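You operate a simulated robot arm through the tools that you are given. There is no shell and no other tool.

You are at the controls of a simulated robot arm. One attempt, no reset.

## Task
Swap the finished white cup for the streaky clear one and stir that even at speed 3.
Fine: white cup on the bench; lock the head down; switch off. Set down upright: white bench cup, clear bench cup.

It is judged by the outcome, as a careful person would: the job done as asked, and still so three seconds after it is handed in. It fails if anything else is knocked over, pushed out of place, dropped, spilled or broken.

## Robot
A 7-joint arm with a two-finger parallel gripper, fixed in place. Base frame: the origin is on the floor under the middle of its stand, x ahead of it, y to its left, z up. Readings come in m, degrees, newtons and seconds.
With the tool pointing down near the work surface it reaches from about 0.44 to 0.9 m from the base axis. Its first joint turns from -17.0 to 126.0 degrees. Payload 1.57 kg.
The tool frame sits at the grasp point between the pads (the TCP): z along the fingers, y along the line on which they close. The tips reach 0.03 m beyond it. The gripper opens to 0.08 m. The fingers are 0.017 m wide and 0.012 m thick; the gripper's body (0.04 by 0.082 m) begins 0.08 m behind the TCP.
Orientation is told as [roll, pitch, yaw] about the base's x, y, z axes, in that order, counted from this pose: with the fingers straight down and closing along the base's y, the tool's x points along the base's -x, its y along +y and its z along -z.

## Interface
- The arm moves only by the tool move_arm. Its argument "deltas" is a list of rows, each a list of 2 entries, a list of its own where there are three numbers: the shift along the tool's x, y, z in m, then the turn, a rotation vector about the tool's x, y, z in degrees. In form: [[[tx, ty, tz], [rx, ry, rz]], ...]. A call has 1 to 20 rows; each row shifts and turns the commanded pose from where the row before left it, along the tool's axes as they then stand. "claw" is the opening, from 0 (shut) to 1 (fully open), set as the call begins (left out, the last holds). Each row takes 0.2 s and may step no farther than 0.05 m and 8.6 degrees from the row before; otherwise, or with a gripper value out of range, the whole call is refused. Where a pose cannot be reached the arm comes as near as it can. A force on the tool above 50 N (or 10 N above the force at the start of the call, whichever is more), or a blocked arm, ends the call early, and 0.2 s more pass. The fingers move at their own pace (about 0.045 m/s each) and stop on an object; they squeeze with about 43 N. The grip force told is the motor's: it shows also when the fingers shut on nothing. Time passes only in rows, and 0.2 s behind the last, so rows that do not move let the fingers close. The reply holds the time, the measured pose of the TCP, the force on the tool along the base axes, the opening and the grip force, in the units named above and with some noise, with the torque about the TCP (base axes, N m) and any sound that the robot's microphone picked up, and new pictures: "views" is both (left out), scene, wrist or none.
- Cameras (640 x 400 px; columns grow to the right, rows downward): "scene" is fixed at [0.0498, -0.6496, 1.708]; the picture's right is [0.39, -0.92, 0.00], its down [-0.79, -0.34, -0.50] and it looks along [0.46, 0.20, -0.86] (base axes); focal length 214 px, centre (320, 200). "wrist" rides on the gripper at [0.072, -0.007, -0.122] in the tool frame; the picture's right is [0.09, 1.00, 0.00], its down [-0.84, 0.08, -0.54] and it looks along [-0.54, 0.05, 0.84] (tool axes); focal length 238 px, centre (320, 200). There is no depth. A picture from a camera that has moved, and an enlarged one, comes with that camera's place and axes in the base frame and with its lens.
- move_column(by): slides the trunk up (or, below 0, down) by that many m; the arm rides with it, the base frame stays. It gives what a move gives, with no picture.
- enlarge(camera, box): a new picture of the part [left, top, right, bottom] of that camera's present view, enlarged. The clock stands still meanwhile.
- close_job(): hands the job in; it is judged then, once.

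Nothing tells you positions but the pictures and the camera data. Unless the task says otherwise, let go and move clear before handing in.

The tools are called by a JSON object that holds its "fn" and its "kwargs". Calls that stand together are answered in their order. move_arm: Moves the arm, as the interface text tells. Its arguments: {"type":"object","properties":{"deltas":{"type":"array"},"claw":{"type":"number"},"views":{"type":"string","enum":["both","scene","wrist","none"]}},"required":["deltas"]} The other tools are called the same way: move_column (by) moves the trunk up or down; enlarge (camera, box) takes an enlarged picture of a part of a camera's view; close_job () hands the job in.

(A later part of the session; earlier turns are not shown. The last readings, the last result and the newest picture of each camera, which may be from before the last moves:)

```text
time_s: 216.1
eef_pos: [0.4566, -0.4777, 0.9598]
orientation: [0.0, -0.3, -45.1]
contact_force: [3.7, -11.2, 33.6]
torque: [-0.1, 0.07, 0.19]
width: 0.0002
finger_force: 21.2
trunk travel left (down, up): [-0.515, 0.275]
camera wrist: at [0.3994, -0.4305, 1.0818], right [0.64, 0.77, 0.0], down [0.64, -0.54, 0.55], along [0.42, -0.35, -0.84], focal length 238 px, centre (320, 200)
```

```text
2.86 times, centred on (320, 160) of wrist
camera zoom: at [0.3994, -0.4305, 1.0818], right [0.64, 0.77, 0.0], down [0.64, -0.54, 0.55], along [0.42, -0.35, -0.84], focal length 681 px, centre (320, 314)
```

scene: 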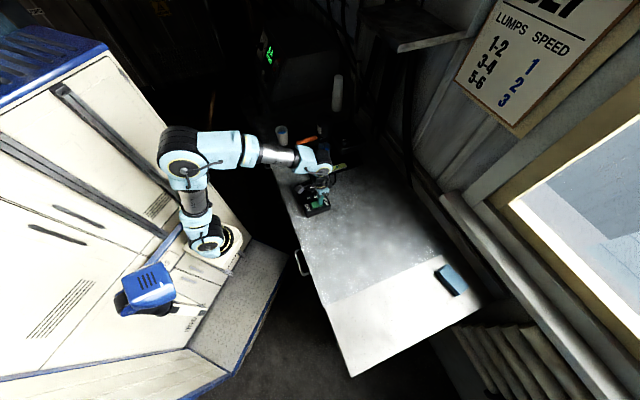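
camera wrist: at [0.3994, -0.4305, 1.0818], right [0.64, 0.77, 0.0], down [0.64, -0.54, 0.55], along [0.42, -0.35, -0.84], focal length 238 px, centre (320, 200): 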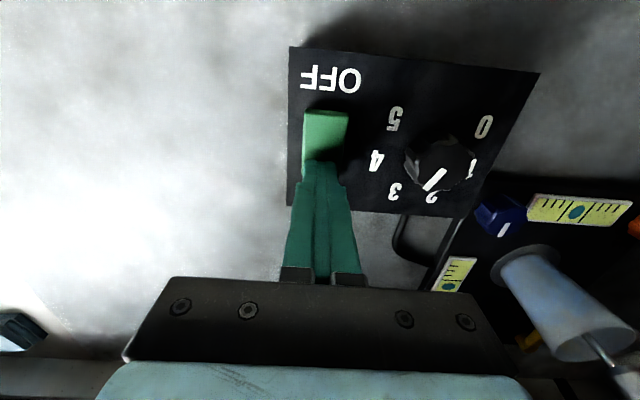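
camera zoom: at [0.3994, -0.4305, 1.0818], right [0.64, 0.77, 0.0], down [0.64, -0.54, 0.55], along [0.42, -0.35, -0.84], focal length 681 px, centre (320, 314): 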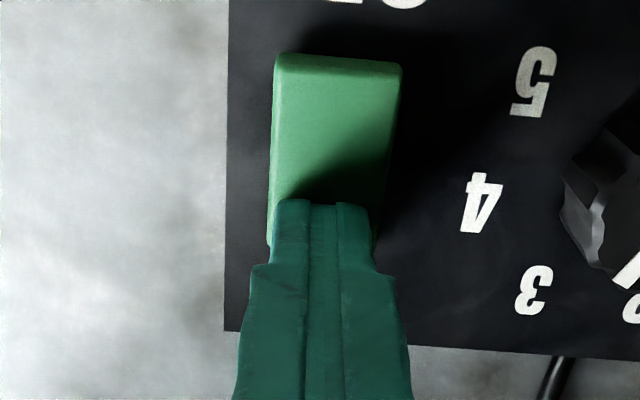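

The rocker has tipped: its OFF end is now raised. I'll lift off and check whether the motor is turning.

{"fn": "move_arm", "kwargs": {"deltas": [[[0, 0, -0.01], [0, 0, 0]], [[0, 0, -0.03], [0, 0, 0]], [[0, 0, -0.03], [0, 0, 0]], [[0, 0, 0], [0, 0, 0]]], "views": "wrist"}}

{"fn": "enlarge", "kwargs": {"camera": "wrist", "box": [220, 60, 420, 200]}}

{"fn": "enlarge", "kwargs": {"camera": "scene", "box": [305, 130, 345, 170]}}

{"fn": "enlarge", "kwargs": {"camera": "scene", "box": [295, 175, 335, 220]}}

```text
time_s: 217.1
eef_pos: [0.4538, -0.4783, 1.0263]
orientation: [0.0, 0.0, -45.1]
contact_force: [0.2, -0.6, -0.2]
torque: [0.03, -0.01, 0.0]
width: 0.0
finger_force: 21.6
trunk travel left (down, up): [-0.515, 0.275]
camera wrist: at [0.3976, -0.4317, 1.149], right [0.64, 0.77, 0.0], down [0.65, -0.54, 0.54], along [0.42, -0.35, -0.84], focal length 238 px, centre (320, 200)
```

wrist: 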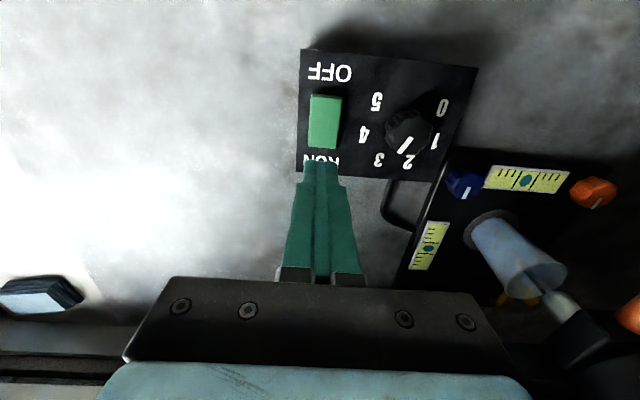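

```text
2.86 times, centred on (320, 130) of wrist
camera zoom: at [0.3976, -0.4317, 1.149], right [0.64, 0.77, 0.0], down [0.65, -0.54, 0.54], along [0.42, -0.35, -0.84], focal length 681 px, centre (320, 400)
```

zoom: 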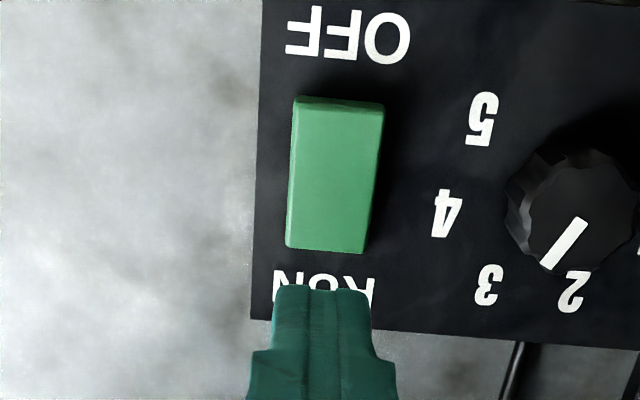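

```text
10.00 times, centred on (325, 150) of scene
camera zoom: at [0.0498, -0.6496, 1.708], right [0.39, -0.92, 0.0], down [-0.79, -0.34, -0.5], along [0.46, 0.2, -0.86], focal length 2145 px, centre (270, 700)
```

zoom: 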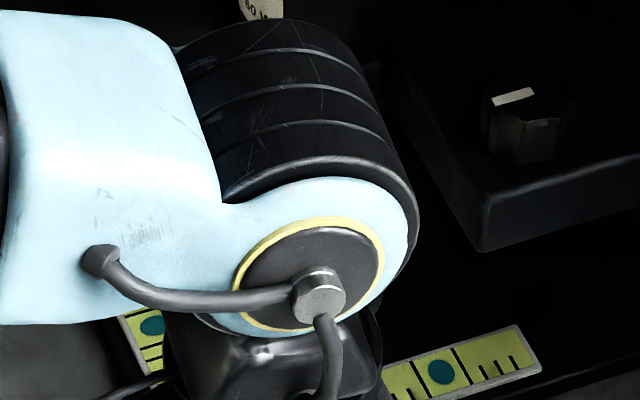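

```text
8.89 times, centred on (315, 198) of scene
camera zoom: at [0.0498, -0.6496, 1.708], right [0.39, -0.92, 0.0], down [-0.79, -0.34, -0.5], along [0.46, 0.2, -0.86], focal length 1906 px, centre (364, 222)
```

zoom: 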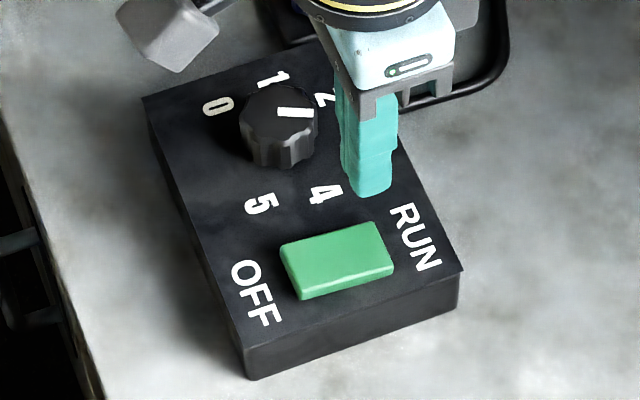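

The rocker has toggled to RUN and stays. I'll swing the arm out of the scene camera's line of sight to watch the cup.

{"fn": "move_arm", "kwargs": {"deltas": [[[0, 0, -0.045], [0, 0, 0]], [[0.01, 0, -0.045], [0, 0, 0]], [[0.033, 0.033, 0], [0, 0, 0]], [[0.033, 0.033, 0], [0, 0, 0]], [[0.033, 0.033, 0], [0, 0, 0]], [[0.033, 0.033, 0], [0, 0, 0]], [[0.033, 0.033, 0], [0, 0, 0]], [[0, 0, 0], [0, 0, 0]]], "views": "both"}}

{"fn": "enlarge", "kwargs": {"camera": "scene", "box": [305, 130, 345, 170]}}

```text
time_s: 218.9
eef_pos: [0.446, -0.2375, 1.1178]
orientation: [0.0, 0.0, -45.2]
contact_force: [0.4, 0.6, 0.1]
torque: [-0.03, 0.03, -0.04]
width: 0.0001
finger_force: 21.1
trunk travel left (down, up): [-0.515, 0.275]
camera wrist: at [0.3905, -0.1907, 1.2406], right [0.64, 0.77, 0.0], down [0.65, -0.54, 0.54], along [0.42, -0.35, -0.84], focal length 238 px, centre (320, 200)
```

scene: 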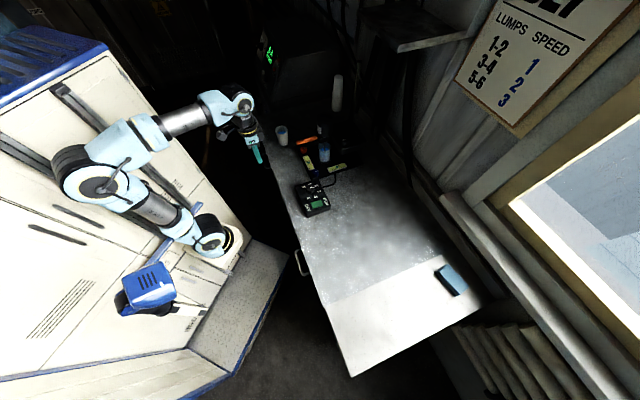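
wrist: 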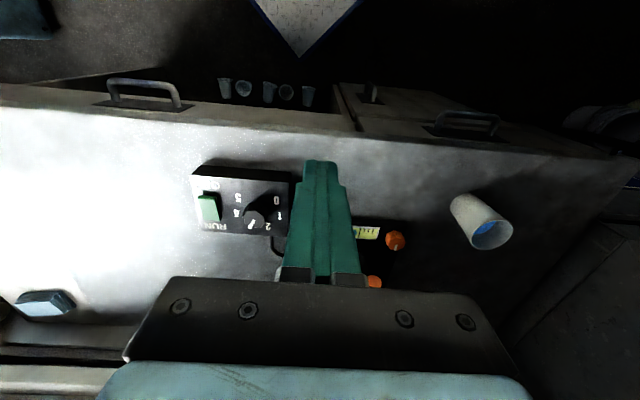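

```text
10.00 times, centred on (325, 150) of scene
camera zoom: at [0.0498, -0.6496, 1.708], right [0.39, -0.92, 0.0], down [-0.79, -0.34, -0.5], along [0.46, 0.2, -0.86], focal length 2145 px, centre (270, 700)
```

zoom: 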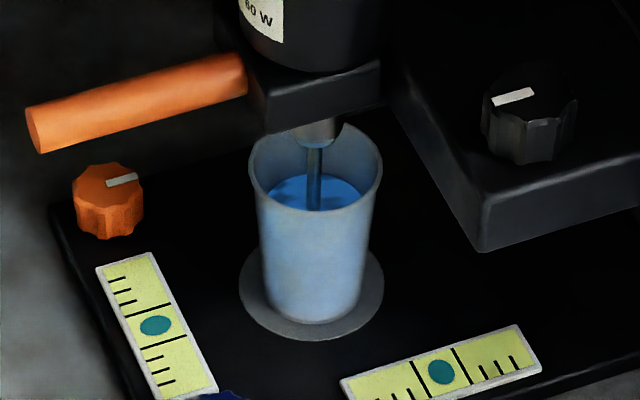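

The liquid already looks more uniform. I'll watch closely as the stirring goes on.

{"fn": "enlarge", "kwargs": {"camera": "scene", "box": [316, 142, 334, 156]}}

{"fn": "move_arm", "kwargs": {"deltas": [[[0, 0, 0], [0, 0, 0]], [[0, 0, 0], [0, 0, 0]], [[0, 0, 0], [0, 0, 0]], [[0, 0, 0], [0, 0, 0]]], "views": "none"}}

{"fn": "enlarge", "kwargs": {"camera": "scene", "box": [316, 142, 334, 156]}}

```text
16.00 times, centred on (325, 149) of scene
camera zoom: at [0.0498, -0.6496, 1.708], right [0.39, -0.92, 0.0], down [-0.79, -0.34, -0.5], along [0.46, 0.2, -0.86], focal length 3432 px, centre (240, 1016)
```

zoom: 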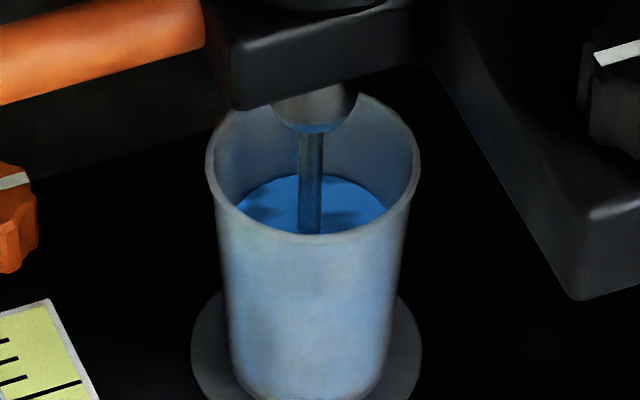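

```text
time_s: 219.9
eef_pos: [0.4455, -0.2388, 1.1183]
orientation: [-0.1, 0.0, -45.1]
contact_force: [-0.2, -1.0, 0.3]
torque: [-0.02, -0.03, -0.01]
width: 0.0001
finger_force: 21.7
trunk travel left (down, up): [-0.515, 0.275]
```

```text
16.00 times, centred on (325, 149) of scene
camera zoom: at [0.0498, -0.6496, 1.708], right [0.39, -0.92, 0.0], down [-0.79, -0.34, -0.5], along [0.46, 0.2, -0.86], focal length 3432 px, centre (240, 1016)
```

zoom: 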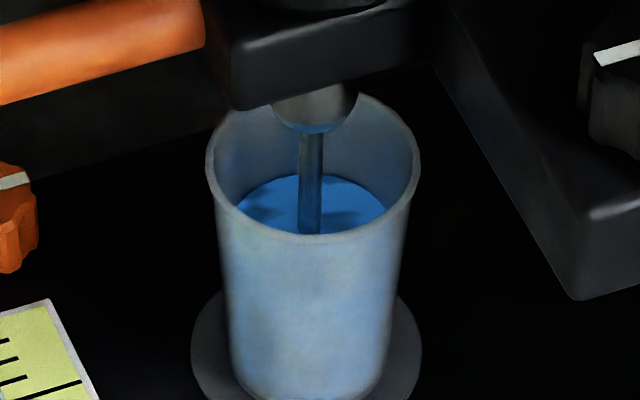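

Two frames a second apart are identical and I've had no sound, so the stirrer may not be turning. I'll compare the head's height and the knob with my first pictures.

{"fn": "enlarge", "kwargs": {"camera": "scene", "box": [295, 100, 355, 160]}}

{"fn": "move_arm", "kwargs": {"deltas": [[[0, 0, 0], [0, 0, 0]], [[0, 0, 0], [0, 0, 0]], [[0, 0, 0], [0, 0, 0]], [[0, 0, 0], [0, 0, 0]], [[0, 0, 0], [0, 0, 0]], [[0, 0, 0], [0, 0, 0]], [[0, 0, 0], [0, 0, 0]], [[0, 0, 0], [0, 0, 0]], [[0, 0, 0], [0, 0, 0]], [[0, 0, 0], [0, 0, 0]]], "views": "none"}}

{"fn": "enlarge", "kwargs": {"camera": "scene", "box": [316, 142, 334, 156]}}

{"fn": "enlarge", "kwargs": {"camera": "scene", "box": [295, 175, 335, 220]}}

```text
6.67 times, centred on (325, 130) of scene
camera zoom: at [0.0498, -0.6496, 1.708], right [0.39, -0.92, 0.0], down [-0.79, -0.34, -0.5], along [0.46, 0.2, -0.86], focal length 1430 px, centre (287, 667)
```

zoom: 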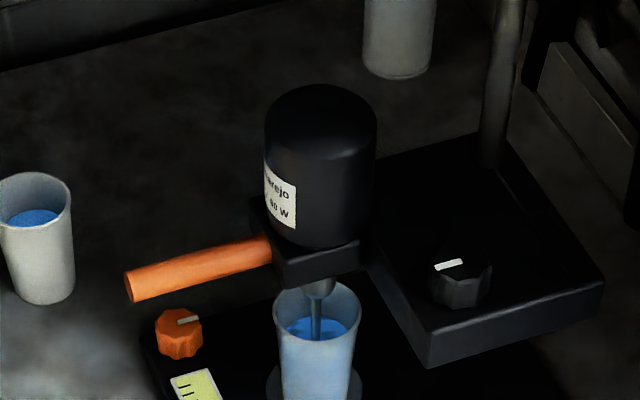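

```text
time_s: 222.1
eef_pos: [0.4464, -0.2388, 1.1189]
orientation: [0.0, 0.0, -45.1]
contact_force: [0.5, -0.3, 0.4]
torque: [-0.02, 0.01, 0.01]
width: 0.0001
finger_force: 20.4
trunk travel left (down, up): [-0.515, 0.275]
```

```text
16.00 times, centred on (325, 149) of scene
camera zoom: at [0.0498, -0.6496, 1.708], right [0.39, -0.92, 0.0], down [-0.79, -0.34, -0.5], along [0.46, 0.2, -0.86], focal length 3432 px, centre (240, 1016)
```

zoom: 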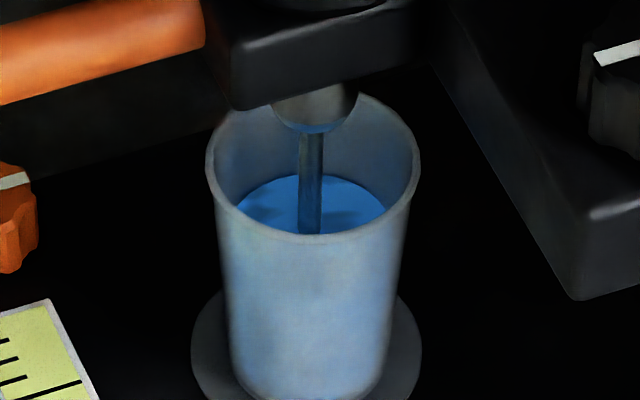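

```text
8.89 times, centred on (315, 198) of scene
camera zoom: at [0.0498, -0.6496, 1.708], right [0.39, -0.92, 0.0], down [-0.79, -0.34, -0.5], along [0.46, 0.2, -0.86], focal length 1906 px, centre (364, 222)
```

zoom: 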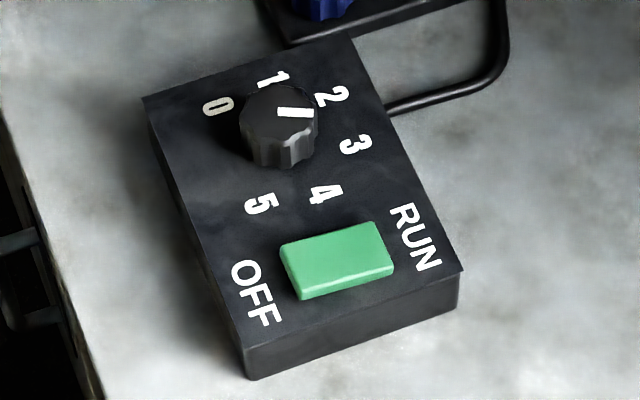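

The streaks look fainter than in the previous frame, so it seems to be mixing slowly. I'll keep watching; meanwhile I note the head sits a few mm higher than at the start, which I'll come back to.

{"fn": "move_arm", "kwargs": {"deltas": [[[0, 0, 0], [0, 0, 0]], [[0, 0, 0], [0, 0, 0]], [[0, 0, 0], [0, 0, 0]], [[0, 0, 0], [0, 0, 0]], [[0, 0, 0], [0, 0, 0]], [[0, 0, 0], [0, 0, 0]], [[0, 0, 0], [0, 0, 0]], [[0, 0, 0], [0, 0, 0]], [[0, 0, 0], [0, 0, 0]], [[0, 0, 0], [0, 0, 0]], [[0, 0, 0], [0, 0, 0]], [[0, 0, 0], [0, 0, 0]], [[0, 0, 0], [0, 0, 0]], [[0, 0, 0], [0, 0, 0]], [[0, 0, 0], [0, 0, 0]]], "views": "none"}}

{"fn": "enlarge", "kwargs": {"camera": "scene", "box": [316, 142, 334, 156]}}

{"fn": "enlarge", "kwargs": {"camera": "scene", "box": [319, 146, 331, 154]}}

```text
time_s: 225.3
eef_pos: [0.4469, -0.239, 1.1171]
orientation: [0.0, 0.0, -45.0]
contact_force: [-0.3, 0.6, 0.2]
torque: [-0.03, -0.02, 0.01]
width: 0.0
finger_force: 21.1
trunk travel left (down, up): [-0.515, 0.275]
```

```text
16.00 times, centred on (325, 149) of scene
camera zoom: at [0.0498, -0.6496, 1.708], right [0.39, -0.92, 0.0], down [-0.79, -0.34, -0.5], along [0.46, 0.2, -0.86], focal length 3432 px, centre (240, 1016)
```

zoom: 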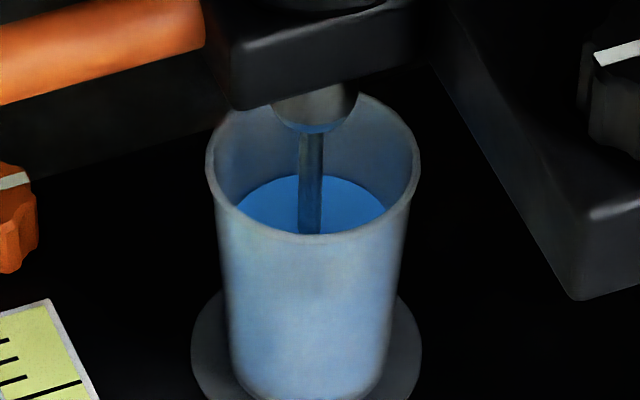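

```text
16.00 times, centred on (325, 150) of scene
camera zoom: at [0.0498, -0.6496, 1.708], right [0.39, -0.92, 0.0], down [-0.79, -0.34, -0.5], along [0.46, 0.2, -0.86], focal length 3432 px, centre (240, 1000)
```

zoom: 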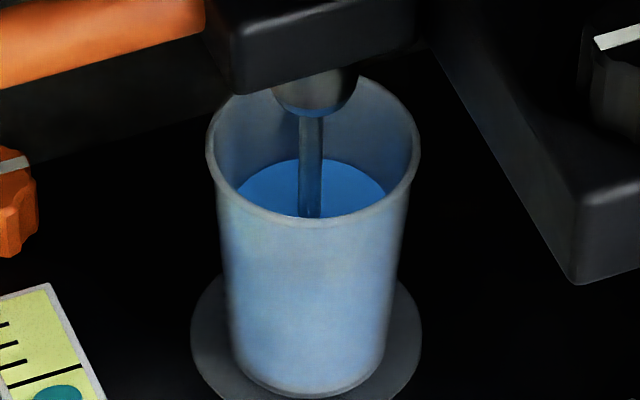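

The streaks are gone and the liquid is uniformly blue. Now to switch off: moving above the OFF half of the rocker.

{"fn": "move_arm", "kwargs": {"deltas": [[[-0.0287, -0.0326, 0], [0, 0, 0]], [[-0.0287, -0.0326, 0], [0, 0, 0]], [[-0.0287, -0.0326, 0], [0, 0, 0]], [[-0.0287, -0.0326, 0], [0, 0, 0]], [[-0.0287, -0.0326, 0], [0, 0, 0]], [[0, 0, 0.04], [0, 0, 0]], [[0, 0, 0.03], [0, 0, 0]], [[0, 0, 0], [0, 0, 0]]], "views": "wrist"}}

{"fn": "enlarge", "kwargs": {"camera": "wrist", "box": [220, 60, 420, 200]}}

```text
time_s: 227.1
eef_pos: [0.4341, -0.4531, 1.0423]
orientation: [0.0, 0.0, -45.1]
contact_force: [0.5, -0.1, 0.4]
torque: [0.0, 0.02, -0.02]
width: 0.0
finger_force: 21.4
trunk travel left (down, up): [-0.515, 0.275]
camera wrist: at [0.3788, -0.407, 1.1657], right [0.64, 0.77, 0.0], down [0.65, -0.54, 0.54], along [0.42, -0.35, -0.84], focal length 238 px, centre (320, 200)
```

wrist: 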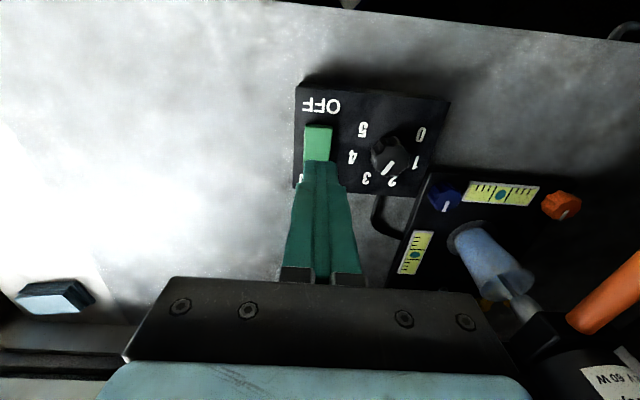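

```text
2.86 times, centred on (320, 130) of wrist
camera zoom: at [0.3788, -0.407, 1.1657], right [0.64, 0.77, 0.0], down [0.65, -0.54, 0.54], along [0.42, -0.35, -0.84], focal length 681 px, centre (320, 400)
```

zoom: 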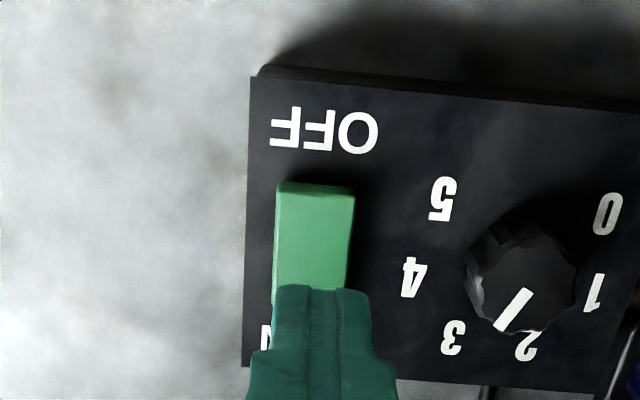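

{"fn": "move_arm", "kwargs": {"deltas": [[[-0.003, -0.002, 0.03], [0, 0, 0]], [[0, 0, 0.03], [0, 0, 0]], [[0, 0, 0.008], [0, 0, 0]], [[0, 0, 0], [0, 0, 0]]], "views": "none"}}

{"fn": "move_arm", "kwargs": {"deltas": [[[0, 0, 0.004], [0, 0, 0]], [[0, 0, 0], [0, 0, 0]]], "views": "none"}}

{"fn": "move_arm", "kwargs": {"deltas": [[[0, 0, 0.003], [0, 0, 0]], [[0, 0, 0], [0, 0, 0]]], "views": "none"}}

{"fn": "move_arm", "kwargs": {"deltas": [[[0, 0, 0.003], [0, 0, 0]], [[0, 0, 0], [0, 0, 0]]], "views": "wrist"}}

```text
time_s: 228.1
eef_pos: [0.4348, -0.4569, 0.9768]
orientation: [-0.1, 0.1, -45.1]
contact_force: [-0.3, 0.1, -0.4]
torque: [-0.01, 0.0, 0.01]
width: 0.0002
finger_force: 21.4
trunk travel left (down, up): [-0.515, 0.275]
```

```text
time_s: 228.7
eef_pos: [0.4358, -0.4554, 0.9714]
orientation: [0.0, 0.1, -45.1]
contact_force: [0.6, -0.2, -0.4]
torque: [0.02, 0.0, -0.01]
width: 0.0
finger_force: 21.5
trunk travel left (down, up): [-0.515, 0.275]
```

```text
time_s: 229.3
eef_pos: [0.4369, -0.4574, 0.9712]
orientation: [0.0, 0.1, -45.2]
contact_force: [-0.4, 0.1, -0.1]
torque: [0.03, 0.01, -0.02]
width: 0.0
finger_force: 21.4
trunk travel left (down, up): [-0.515, 0.275]
```

```text
time_s: 229.9
eef_pos: [0.4366, -0.4584, 0.9669]
orientation: [0.0, 0.0, -45.1]
contact_force: [-0.7, 0.2, -0.8]
torque: [0.03, -0.01, 0.03]
width: 0.0002
finger_force: 21.1
trunk travel left (down, up): [-0.515, 0.275]
camera wrist: at [0.3803, -0.4106, 1.0902], right [0.64, 0.77, 0.0], down [0.65, -0.54, 0.54], along [0.42, -0.35, -0.84], focal length 238 px, centre (320, 200)
```

wrist: 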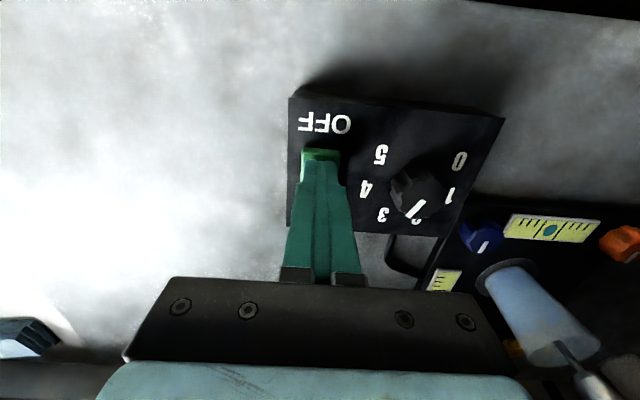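

{"fn": "move_arm", "kwargs": {"deltas": [[[0, 0, 0.004], [0, 0, 0]], [[0, 0, 0], [0, 0, 0]]], "views": "none"}}

{"fn": "move_arm", "kwargs": {"deltas": [[[0, 0, 0.003], [0, 0, 0]], [[0, 0, 0], [0, 0, 0]]], "views": "none"}}

{"fn": "move_arm", "kwargs": {"deltas": [[[0, 0, 0.002], [0, 0, 0]], [[0, 0, 0], [0, 0, 0]]], "views": "wrist"}}

{"fn": "enlarge", "kwargs": {"camera": "scene", "box": [290, 170, 340, 220]}}

```text
time_s: 230.5
eef_pos: [0.4362, -0.4569, 0.9625]
orientation: [0.0, 0.1, -45.0]
contact_force: [0.0, 0.6, 0.4]
torque: [0.0, 0.01, 0.01]
width: 0.0
finger_force: 21.2
trunk travel left (down, up): [-0.515, 0.275]
```

```text
time_s: 231.1
eef_pos: [0.4361, -0.4559, 0.9597]
orientation: [0.0, -0.1, -45.0]
contact_force: [0.4, -0.3, -0.3]
torque: [0.03, -0.01, -0.01]
width: 0.0
finger_force: 21.0
trunk travel left (down, up): [-0.515, 0.275]
```

```text
time_s: 231.7
eef_pos: [0.4351, -0.4552, 0.9595]
orientation: [0.0, -0.1, -45.1]
contact_force: [-3.5, 1.6, 16.0]
torque: [-0.06, 0.05, 0.08]
width: 0.0
finger_force: 21.2
trunk travel left (down, up): [-0.515, 0.275]
camera wrist: at [0.3797, -0.4093, 1.0822], right [0.64, 0.77, 0.0], down [0.64, -0.54, 0.54], along [0.42, -0.35, -0.84], focal length 238 px, centre (320, 200)
```

wrist: 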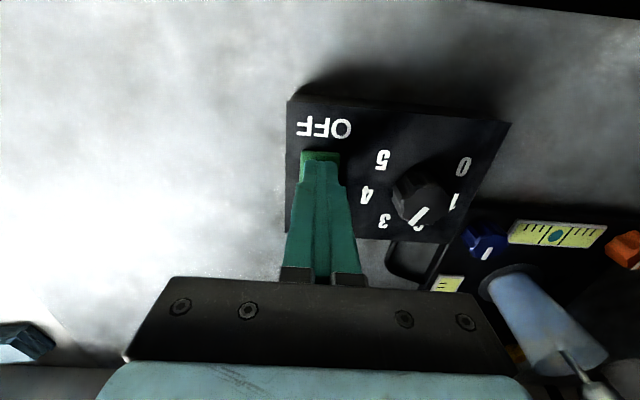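

```text
8.00 times, centred on (315, 195) of scene
camera zoom: at [0.0498, -0.6496, 1.708], right [0.39, -0.92, 0.0], down [-0.79, -0.34, -0.5], along [0.46, 0.2, -0.86], focal length 1716 px, centre (360, 240)
```

zoom: 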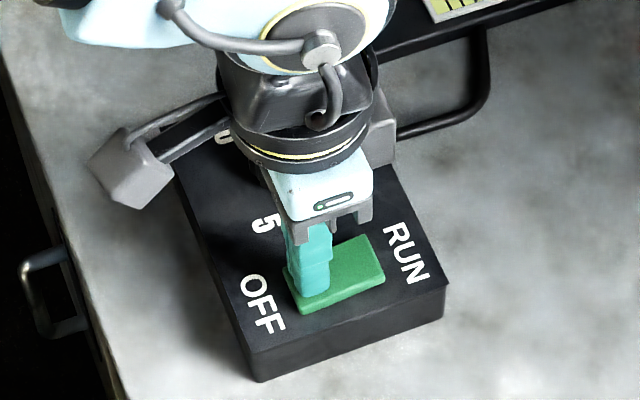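

{"fn": "move_arm", "kwargs": {"deltas": [[[0, 0, 0.0005], [0, 0, 0]], [[0, 0, 0], [0, 0, 0]]], "views": "none"}}

{"fn": "move_arm", "kwargs": {"deltas": [[[0, 0, -0.01], [0, 0, 0]], [[0, 0, -0.03], [0, 0, 0]], [[0, 0, -0.04], [0, 0, 0]], [[0, 0, 0], [0, 0, 0]]], "views": "wrist"}}

{"fn": "enlarge", "kwargs": {"camera": "scene", "box": [295, 175, 335, 220]}}

{"fn": "enlarge", "kwargs": {"camera": "wrist", "box": [220, 60, 420, 200]}}

```text
time_s: 232.3
eef_pos: [0.4362, -0.4554, 0.9589]
orientation: [0.0, -0.3, -45.2]
contact_force: [-1.7, 8.1, 32.4]
torque: [0.03, -0.16, -0.25]
width: 0.0
finger_force: 21.9
trunk travel left (down, up): [-0.515, 0.275]
```

```text
time_s: 233.3
eef_pos: [0.4382, -0.456, 1.0374]
orientation: [0.0, 0.1, -45.1]
contact_force: [-0.2, -1.2, 0.7]
torque: [-0.02, -0.01, -0.01]
width: 0.0
finger_force: 21.3
trunk travel left (down, up): [-0.515, 0.275]
camera wrist: at [0.3822, -0.4105, 1.1607], right [0.64, 0.77, 0.0], down [0.65, -0.54, 0.54], along [0.42, -0.35, -0.84], focal length 238 px, centre (320, 200)
```

wrist: 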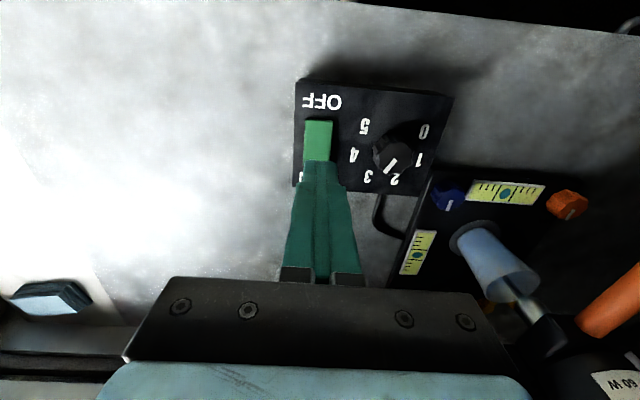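

```text
8.89 times, centred on (315, 198) of scene
camera zoom: at [0.0498, -0.6496, 1.708], right [0.39, -0.92, 0.0], down [-0.79, -0.34, -0.5], along [0.46, 0.2, -0.86], focal length 1906 px, centre (364, 222)
```

zoom: 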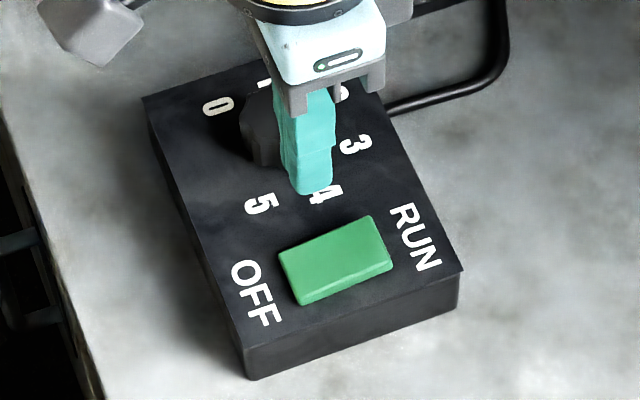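

```text
2.86 times, centred on (320, 130) of wrist
camera zoom: at [0.3822, -0.4105, 1.1607], right [0.64, 0.77, 0.0], down [0.65, -0.54, 0.54], along [0.42, -0.35, -0.84], focal length 681 px, centre (320, 400)
```

zoom: 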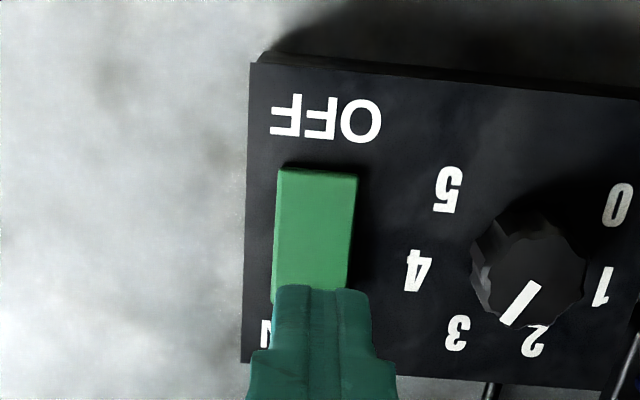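

OFF is pressed again and the rocker matches its original position. Now I'll move the arm aside and compare the head's height precisely with the first pictures.

{"fn": "move_arm", "kwargs": {"deltas": [[[0, 0, -0.045], [0, 0, 0]], [[0, 0, -0.045], [0, 0, 0]], [[0.033, 0.033, 0], [0, 0, 0]], [[0.033, 0.033, 0], [0, 0, 0]], [[0.033, 0.033, 0], [0, 0, 0]], [[0.033, 0.033, 0], [0, 0, 0]], [[0, 0, 0], [0, 0, 0]]], "views": "scene"}}

{"fn": "enlarge", "kwargs": {"camera": "scene", "box": [330, 125, 380, 165]}}

{"fn": "enlarge", "kwargs": {"camera": "scene", "box": [295, 100, 355, 160]}}

{"fn": "enlarge", "kwargs": {"camera": "scene", "box": [316, 142, 334, 156]}}

```text
time_s: 234.9
eef_pos: [0.4391, -0.2706, 1.1287]
orientation: [0.0, 0.0, -45.1]
contact_force: [0.3, 0.3, 0.3]
torque: [0.01, 0.03, 0.0]
width: 0.0
finger_force: 21.8
trunk travel left (down, up): [-0.515, 0.275]
```

scene: 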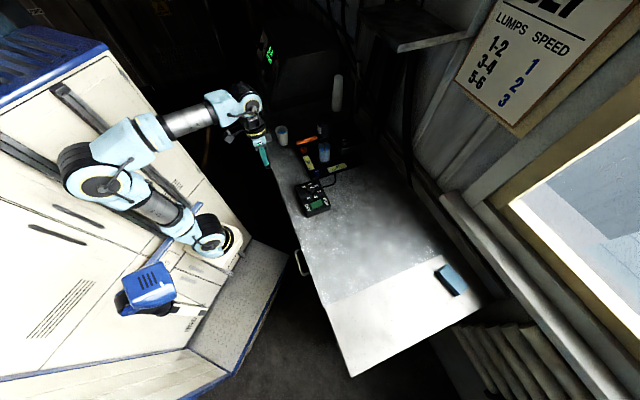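

```text
10.00 times, centred on (355, 145) of scene
camera zoom: at [0.0498, -0.6496, 1.708], right [0.39, -0.92, 0.0], down [-0.79, -0.34, -0.5], along [0.46, 0.2, -0.86], focal length 2145 px, centre (-30, 750)
```

zoom: 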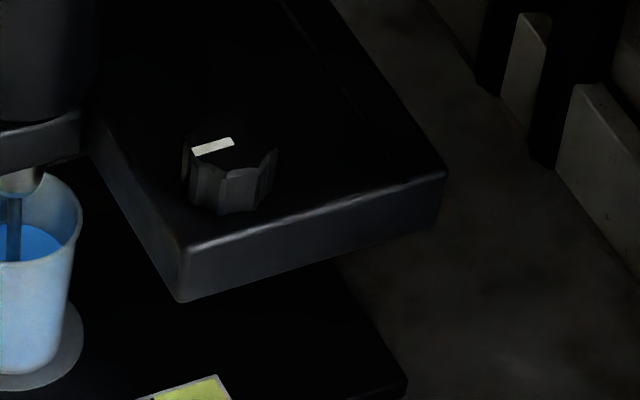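

```text
6.67 times, centred on (325, 130) of scene
camera zoom: at [0.0498, -0.6496, 1.708], right [0.39, -0.92, 0.0], down [-0.79, -0.34, -0.5], along [0.46, 0.2, -0.86], focal length 1430 px, centre (287, 667)
```

zoom: 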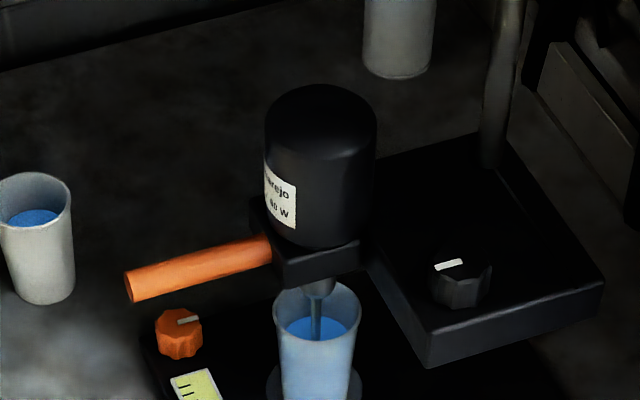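

```text
16.00 times, centred on (325, 149) of scene
camera zoom: at [0.0498, -0.6496, 1.708], right [0.39, -0.92, 0.0], down [-0.79, -0.34, -0.5], along [0.46, 0.2, -0.86], focal length 3432 px, centre (240, 1016)
```

zoom: 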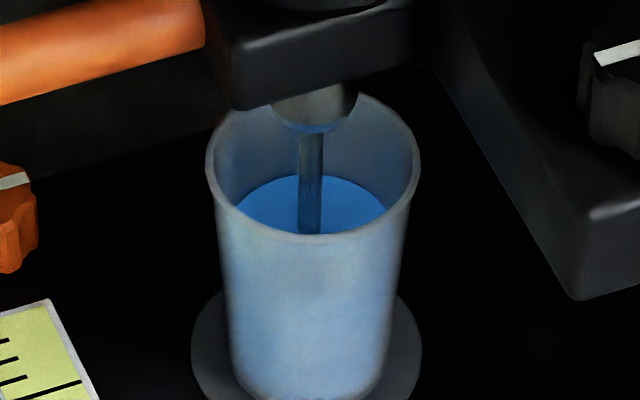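

The liquid is even and the mixer is off. The head is about 3 mm above its original bottom position, because it crept up while I turned the lock knob. I'll reseat it properly: loosen the knob, press the head down, and re-lock while holding it down.

{"fn": "move_column", "kwargs": {"by": 0.15}}

{"fn": "move_arm", "kwargs": {"deltas": [[[-0.0411, 0.0013, 0], [0, 0, 0]], [[-0.0411, 0.0013, 0], [0, 0, 0]], [[-0.0411, 0.0013, 0], [0, 0, 0]], [[-0.0411, 0.0013, 0], [0, 0, 0]], [[-0.0411, 0.0013, 0], [0, 0, 0]], [[-0.0411, 0.0013, 0], [0, 0, 0]], [[-0.0411, 0.0013, 0], [0, 0, 0]], [[-0.0411, 0.0013, 0], [0, 0, 0]], [[0, 0, 0], [0, 0, 7.5]], [[0, 0, 0], [0, 0, 7.5]], [[0, 0, 0], [0, 0, 7.5]], [[0, 0, 0], [0, 0, 7.5]], [[0, 0, 0], [0, 0, 7.5]], [[0, 0, 0], [0, 0, 7.5]], [[0, 0, 0], [0, 0, 0]]], "claw": 1, "views": "wrist"}}

{"fn": "enlarge", "kwargs": {"camera": "wrist", "box": [250, 60, 390, 200]}}

```text
time_s: 236.7
eef_pos: [0.4399, -0.2717, 1.279]
orientation: [0.0, -0.1, -45.1]
contact_force: [0.4, 0.5, -0.3]
torque: [0.01, 0.0, 0.04]
width: 0.0004
finger_force: 21.2
trunk travel left (down, up): [-0.665, 0.125]
```

```text
time_s: 239.8
eef_pos: [0.6797, -0.4975, 1.2798]
orientation: [0.0, 0.0, -90.2]
contact_force: [0.3, -1.0, 0.8]
torque: [-0.01, 0.0, -0.05]
width: 0.0799
finger_force: 0.0
trunk travel left (down, up): [-0.665, 0.125]
camera wrist: at [0.6727, -0.4245, 1.4034], right [1.0, 0.09, 0.0], down [0.07, -0.84, 0.54], along [0.05, -0.54, -0.84], focal length 238 px, centre (320, 200)
```

wrist: 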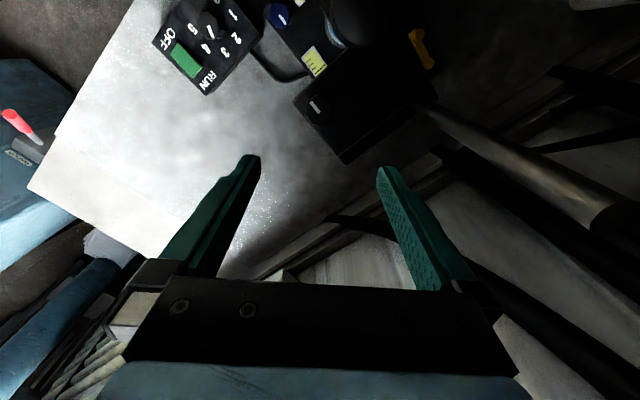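

```text
2.86 times, centred on (320, 130) of wrist
camera zoom: at [0.6727, -0.4245, 1.4034], right [1.0, 0.09, 0.0], down [0.07, -0.84, 0.54], along [0.05, -0.54, -0.84], focal length 681 px, centre (320, 400)
```

zoom: 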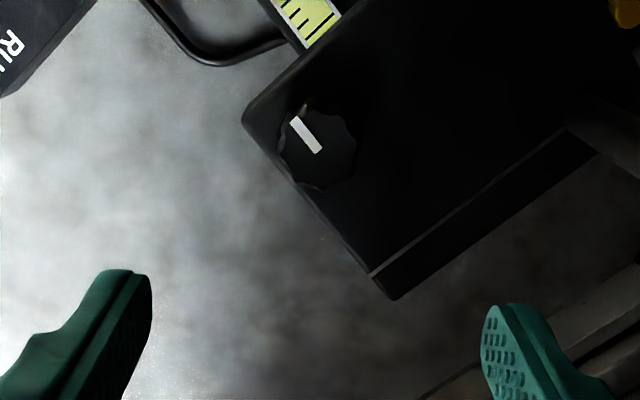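

{"fn": "move_arm", "kwargs": {"deltas": [[[0.0025, -0.0015, 0.04], [0, 0, 0]], [[0, 0, 0.045], [0, 0, 0]], [[0, 0, 0.045], [0, 0, 0]], [[0, 0, 0.03], [0, 0, 0]], [[0, 0, 0], [0, 0, 0]], [[0, 0, 0], [0, 0, 0]]], "views": "wrist"}}

{"fn": "enlarge", "kwargs": {"camera": "wrist", "box": [220, 90, 420, 230]}}

```text
time_s: 241.2
eef_pos: [0.6812, -0.4911, 1.1195]
orientation: [-0.1, 0.1, -90.1]
contact_force: [1.1, -0.1, 0.1]
torque: [0.03, 0.03, 0.02]
width: 0.0801
finger_force: 0.1
trunk travel left (down, up): [-0.665, 0.125]
camera wrist: at [0.674, -0.4193, 1.2431], right [1.0, 0.09, 0.0], down [0.08, -0.84, 0.54], along [0.05, -0.54, -0.84], focal length 238 px, centre (320, 200)
```

wrist: 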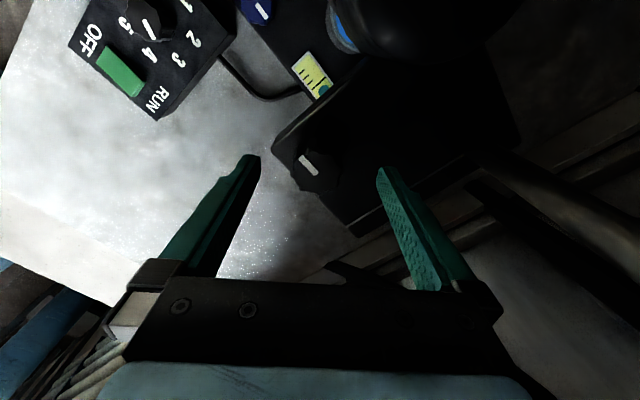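

```text
2.86 times, centred on (320, 160) of wrist
camera zoom: at [0.674, -0.4193, 1.2431], right [1.0, 0.09, 0.0], down [0.08, -0.84, 0.54], along [0.05, -0.54, -0.84], focal length 681 px, centre (320, 314)
```

zoom: 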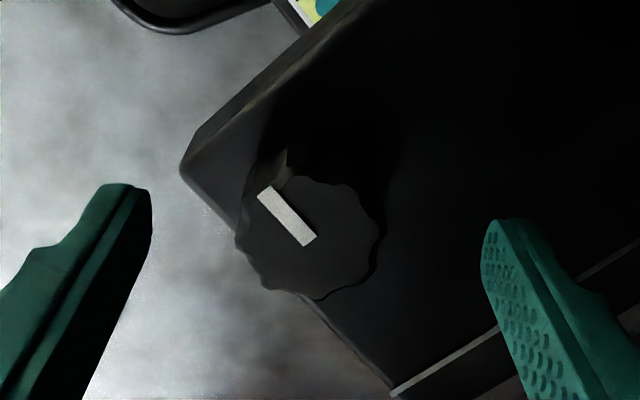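

{"fn": "move_arm", "kwargs": {"deltas": [[[-0.003, -0.003, 0], [0, 0, 0]], [[0, 0, 0.012], [0, 0, 0]], [[0, 0, 0.01], [0, 0, 0]], [[0, 0, 0], [0, 0, 0]]], "views": "wrist"}}

{"fn": "enlarge", "kwargs": {"camera": "wrist", "box": [220, 90, 420, 230]}}

```text
time_s: 242.2
eef_pos: [0.6755, -0.4971, 1.0981]
orientation: [0.0, 0.0, -90.2]
contact_force: [-0.6, 0.6, -0.1]
torque: [0.01, -0.01, -0.01]
width: 0.08
finger_force: 0.0
trunk travel left (down, up): [-0.665, 0.125]
camera wrist: at [0.6686, -0.4253, 1.2208], right [1.0, 0.09, 0.0], down [0.08, -0.84, 0.54], along [0.05, -0.54, -0.84], focal length 238 px, centre (320, 200)
```

wrist: 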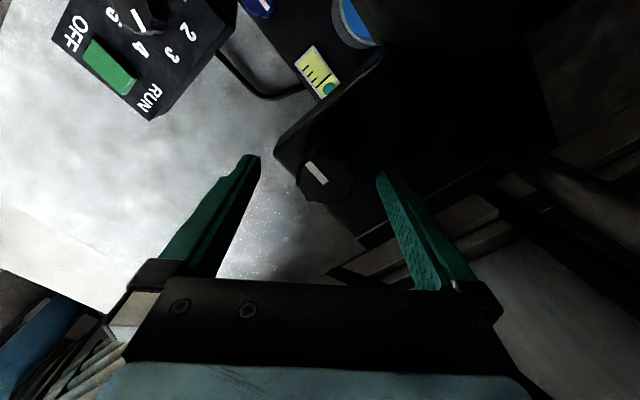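

```text
2.86 times, centred on (320, 160) of wrist
camera zoom: at [0.6686, -0.4253, 1.2208], right [1.0, 0.09, 0.0], down [0.08, -0.84, 0.54], along [0.05, -0.54, -0.84], focal length 681 px, centre (320, 314)
```

zoom: 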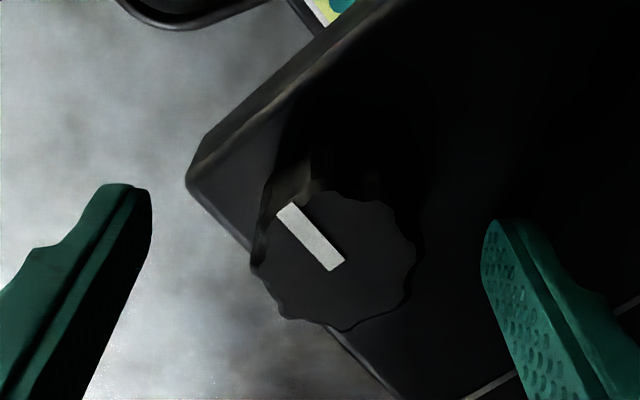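

{"fn": "move_arm", "kwargs": {"deltas": [[[0, 0.0022, 0], [0, 0, 0]], [[0, 0, 0], [0, 0, 0]]], "views": "none"}}

{"fn": "move_arm", "kwargs": {"deltas": [[[0, 0, 0], [0, 0, 0]], [[0, 0, 0], [0, 0, 0]], [[0, 0, 0], [0, 0, 0]], [[0, 0, 0], [0, 0, 0]]], "claw": 0, "views": "none"}}

{"fn": "move_arm", "kwargs": {"deltas": [[[0, 0, 0], [0, 0, -8]], [[0, 0, 0], [0, 0, -8]], [[0, 0, 0], [0, 0, -8]], [[0, 0, 0], [0, 0, -8]], [[0, 0, 0], [0, 0, -8]], [[0, 0, 0], [0, 0, -8]], [[0, 0, 0], [0, 0, 0]]], "views": "none"}}

```text
time_s: 242.8
eef_pos: [0.678, -0.4976, 1.0988]
orientation: [0.0, 0.0, -90.1]
contact_force: [0.4, 0.1, -0.1]
torque: [-0.01, -0.01, 0.06]
width: 0.08
finger_force: 0.1
trunk travel left (down, up): [-0.665, 0.125]
```

```text
time_s: 243.8
eef_pos: [0.6782, -0.4977, 1.0984]
orientation: [0.1, 0.1, -90.0]
contact_force: [11.4, -0.5, -0.4]
torque: [-0.24, -0.09, -0.01]
width: 0.0356
finger_force: 25.3
trunk travel left (down, up): [-0.665, 0.125]
```

```text
time_s: 245.4
eef_pos: [0.6791, -0.4943, 1.0973]
orientation: [0.2, 0.1, -41.8]
contact_force: [24.5, 20.0, -1.6]
torque: [0.6, 0.52, 0.0]
width: 0.0341
finger_force: 42.0
trunk travel left (down, up): [-0.665, 0.125]
```

{"fn": "move_arm", "kwargs": {"deltas": [[[0, 0.003, 0], [0, 0, 0]], [[0, 0, 0], [0, 0, -8]], [[0, 0, 0], [0, 0, -8]], [[0, 0, 0], [0, 0, -8]], [[0, 0, 0], [0, 0, -8]], [[0, 0, 0], [0, 0, -8]], [[0, 0, 0], [0, 0, 0]]], "views": "none"}}

{"fn": "move_arm", "kwargs": {"deltas": [[[0, 0, 0], [0, 0, -8]], [[0, 0, 0], [0, 0, -8]], [[0, 0, 0], [0, 0, -8]], [[0, 0, 0], [0, 0, -8]], [[0, 0, 0], [0, 0, -8]], [[0, 0, 0], [0, 0, -8]], [[0, 0, 0], [0, 0, 0]]], "views": "wrist"}}

{"fn": "enlarge", "kwargs": {"camera": "wrist", "box": [220, 90, 420, 230]}}

```text
time_s: 247.1
eef_pos: [0.6789, -0.4958, 1.0976]
orientation: [0.1, 0.0, -2.0]
contact_force: [3.3, 25.2, -3.6]
torque: [0.45, -0.98, -0.01]
width: 0.0343
finger_force: 41.7
trunk travel left (down, up): [-0.665, 0.125]
```

```text
time_s: 248.7
eef_pos: [0.678, -0.4943, 1.0983]
orientation: [-0.1, 0.0, 46.1]
contact_force: [2.2, 21.3, 3.2]
torque: [-0.13, 0.56, 0.0]
width: 0.0341
finger_force: 41.8
trunk travel left (down, up): [-0.665, 0.125]
camera wrist: at [0.6333, -0.5503, 1.2213], right [-0.78, 0.62, 0.0], down [0.52, 0.66, 0.54], along [0.34, 0.42, -0.84], focal length 238 px, centre (320, 200)
```

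wrist: 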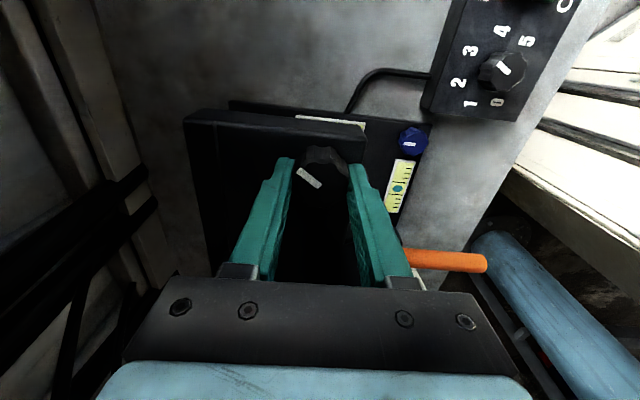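

```text
2.86 times, centred on (320, 160) of wrist
camera zoom: at [0.6333, -0.5503, 1.2213], right [-0.78, 0.62, 0.0], down [0.52, 0.66, 0.54], along [0.34, 0.42, -0.84], focal length 681 px, centre (320, 314)
```

zoom: 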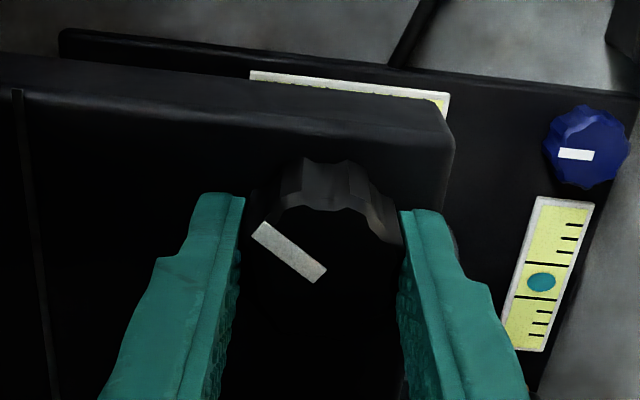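

The knob is turned about 140° open. I'll try pressing the head down gently here.

{"fn": "move_arm", "kwargs": {"deltas": [[[0, 0, 0.002], [0, 0, 0]], [[0, 0, 0], [0, 0, 0]]], "views": "none"}}

{"fn": "move_arm", "kwargs": {"deltas": [[[0, 0, 0.002], [0, 0, 0]], [[0, 0, 0], [0, 0, 0]]], "views": "none"}}

{"fn": "enlarge", "kwargs": {"camera": "scene", "box": [330, 125, 380, 165]}}

```text
time_s: 249.2
eef_pos: [0.6786, -0.4949, 1.095]
orientation: [0.0, -0.1, 46.0]
contact_force: [-0.2, 23.4, 5.6]
torque: [0.22, 0.09, -0.01]
width: 0.0341
finger_force: 41.3
trunk travel left (down, up): [-0.665, 0.125]
```

```text
time_s: 249.8
eef_pos: [0.6788, -0.4945, 1.0934]
orientation: [0.1, 0.1, 45.9]
contact_force: [1.0, 20.2, 5.9]
torque: [0.79, -0.21, -0.01]
width: 0.0342
finger_force: 41.9
trunk travel left (down, up): [-0.665, 0.125]
```

```text
10.00 times, centred on (355, 145) of scene
camera zoom: at [0.0498, -0.6496, 1.708], right [0.39, -0.92, 0.0], down [-0.79, -0.34, -0.5], along [0.46, 0.2, -0.86], focal length 2145 px, centre (-30, 750)
```

zoom: 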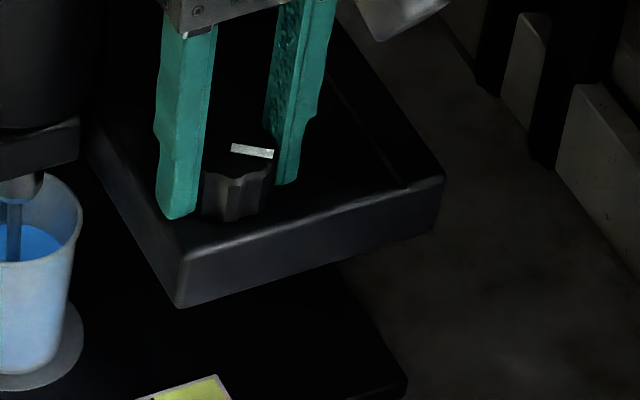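

It moves freely, and the block corner is back at its original picture position. I'll press on until I feel the bottom stop.

{"fn": "move_arm", "kwargs": {"deltas": [[[0, 0, 0.0015], [0, 0, 0]], [[0, 0, 0], [0, 0, 0]]], "views": "none"}}

{"fn": "move_arm", "kwargs": {"deltas": [[[0, 0, 0.0015], [0, 0, 0]], [[0, 0, 0], [0, 0, 0]]], "views": "none"}}

{"fn": "enlarge", "kwargs": {"camera": "scene", "box": [330, 125, 380, 165]}}

```text
time_s: 250.4
eef_pos: [0.6789, -0.4954, 1.0942]
orientation: [-0.1, 0.0, 46.0]
contact_force: [0.1, 19.7, 14.5]
torque: [1.06, 0.15, -0.02]
width: 0.034
finger_force: 42.1
trunk travel left (down, up): [-0.665, 0.125]
```

```text
time_s: 251.1
eef_pos: [0.6787, -0.496, 1.0943]
orientation: [-0.3, 0.0, 45.9]
contact_force: [-1.4, 16.2, 29.7]
torque: [0.77, 0.55, -0.01]
width: 0.0341
finger_force: 41.5
trunk travel left (down, up): [-0.665, 0.125]
```

```text
10.00 times, centred on (355, 145) of scene
camera zoom: at [0.0498, -0.6496, 1.708], right [0.39, -0.92, 0.0], down [-0.79, -0.34, -0.5], along [0.46, 0.2, -0.86], focal length 2145 px, centre (-30, 750)
```

zoom: 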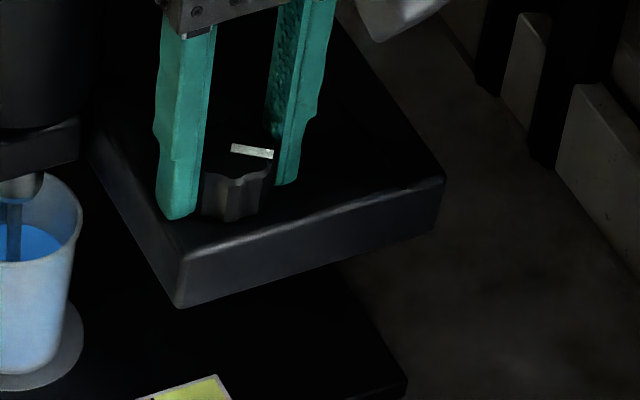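

Bottom stop reached (30 N). Now I'll turn clockwise to lock, watching that the downward push stays on.

{"fn": "move_arm", "kwargs": {"deltas": [[[0, 0, 0], [0, 0, 8]], [[0, 0, 0], [0, 0, 8]], [[0, 0, 0], [0, 0, 8]], [[0, 0, 0], [0, 0, 8]], [[0, 0, 0], [0, 0, 0]]], "views": "none"}}

```text
time_s: 252.2
eef_pos: [0.6775, -0.4954, 1.0918]
orientation: [-0.1, -0.1, 13.7]
contact_force: [-4.9, 10.3, 34.4]
torque: [0.61, 1.02, -0.23]
width: 0.0341
finger_force: 41.6
trunk travel left (down, up): [-0.665, 0.125]
```

{"fn": "move_arm", "kwargs": {"deltas": [[[0, 0, -0.001], [0, 0, 8]], [[0, 0, 0], [0, 0, 8]], [[0, 0, 0], [0, 0, 8]], [[0, 0, 0], [0, 0, 8]], [[0, 0, 0], [0, 0, 8]], [[0, 0, 0], [0, 0, 0]]], "views": "none"}}

```text
time_s: 253.7
eef_pos: [0.6785, -0.4943, 1.0932]
orientation: [0.0, -0.2, -26.2]
contact_force: [-5.6, 16.8, 24.9]
torque: [-0.13, -0.59, -0.1]
width: 0.034
finger_force: 42.4
trunk travel left (down, up): [-0.665, 0.125]
```

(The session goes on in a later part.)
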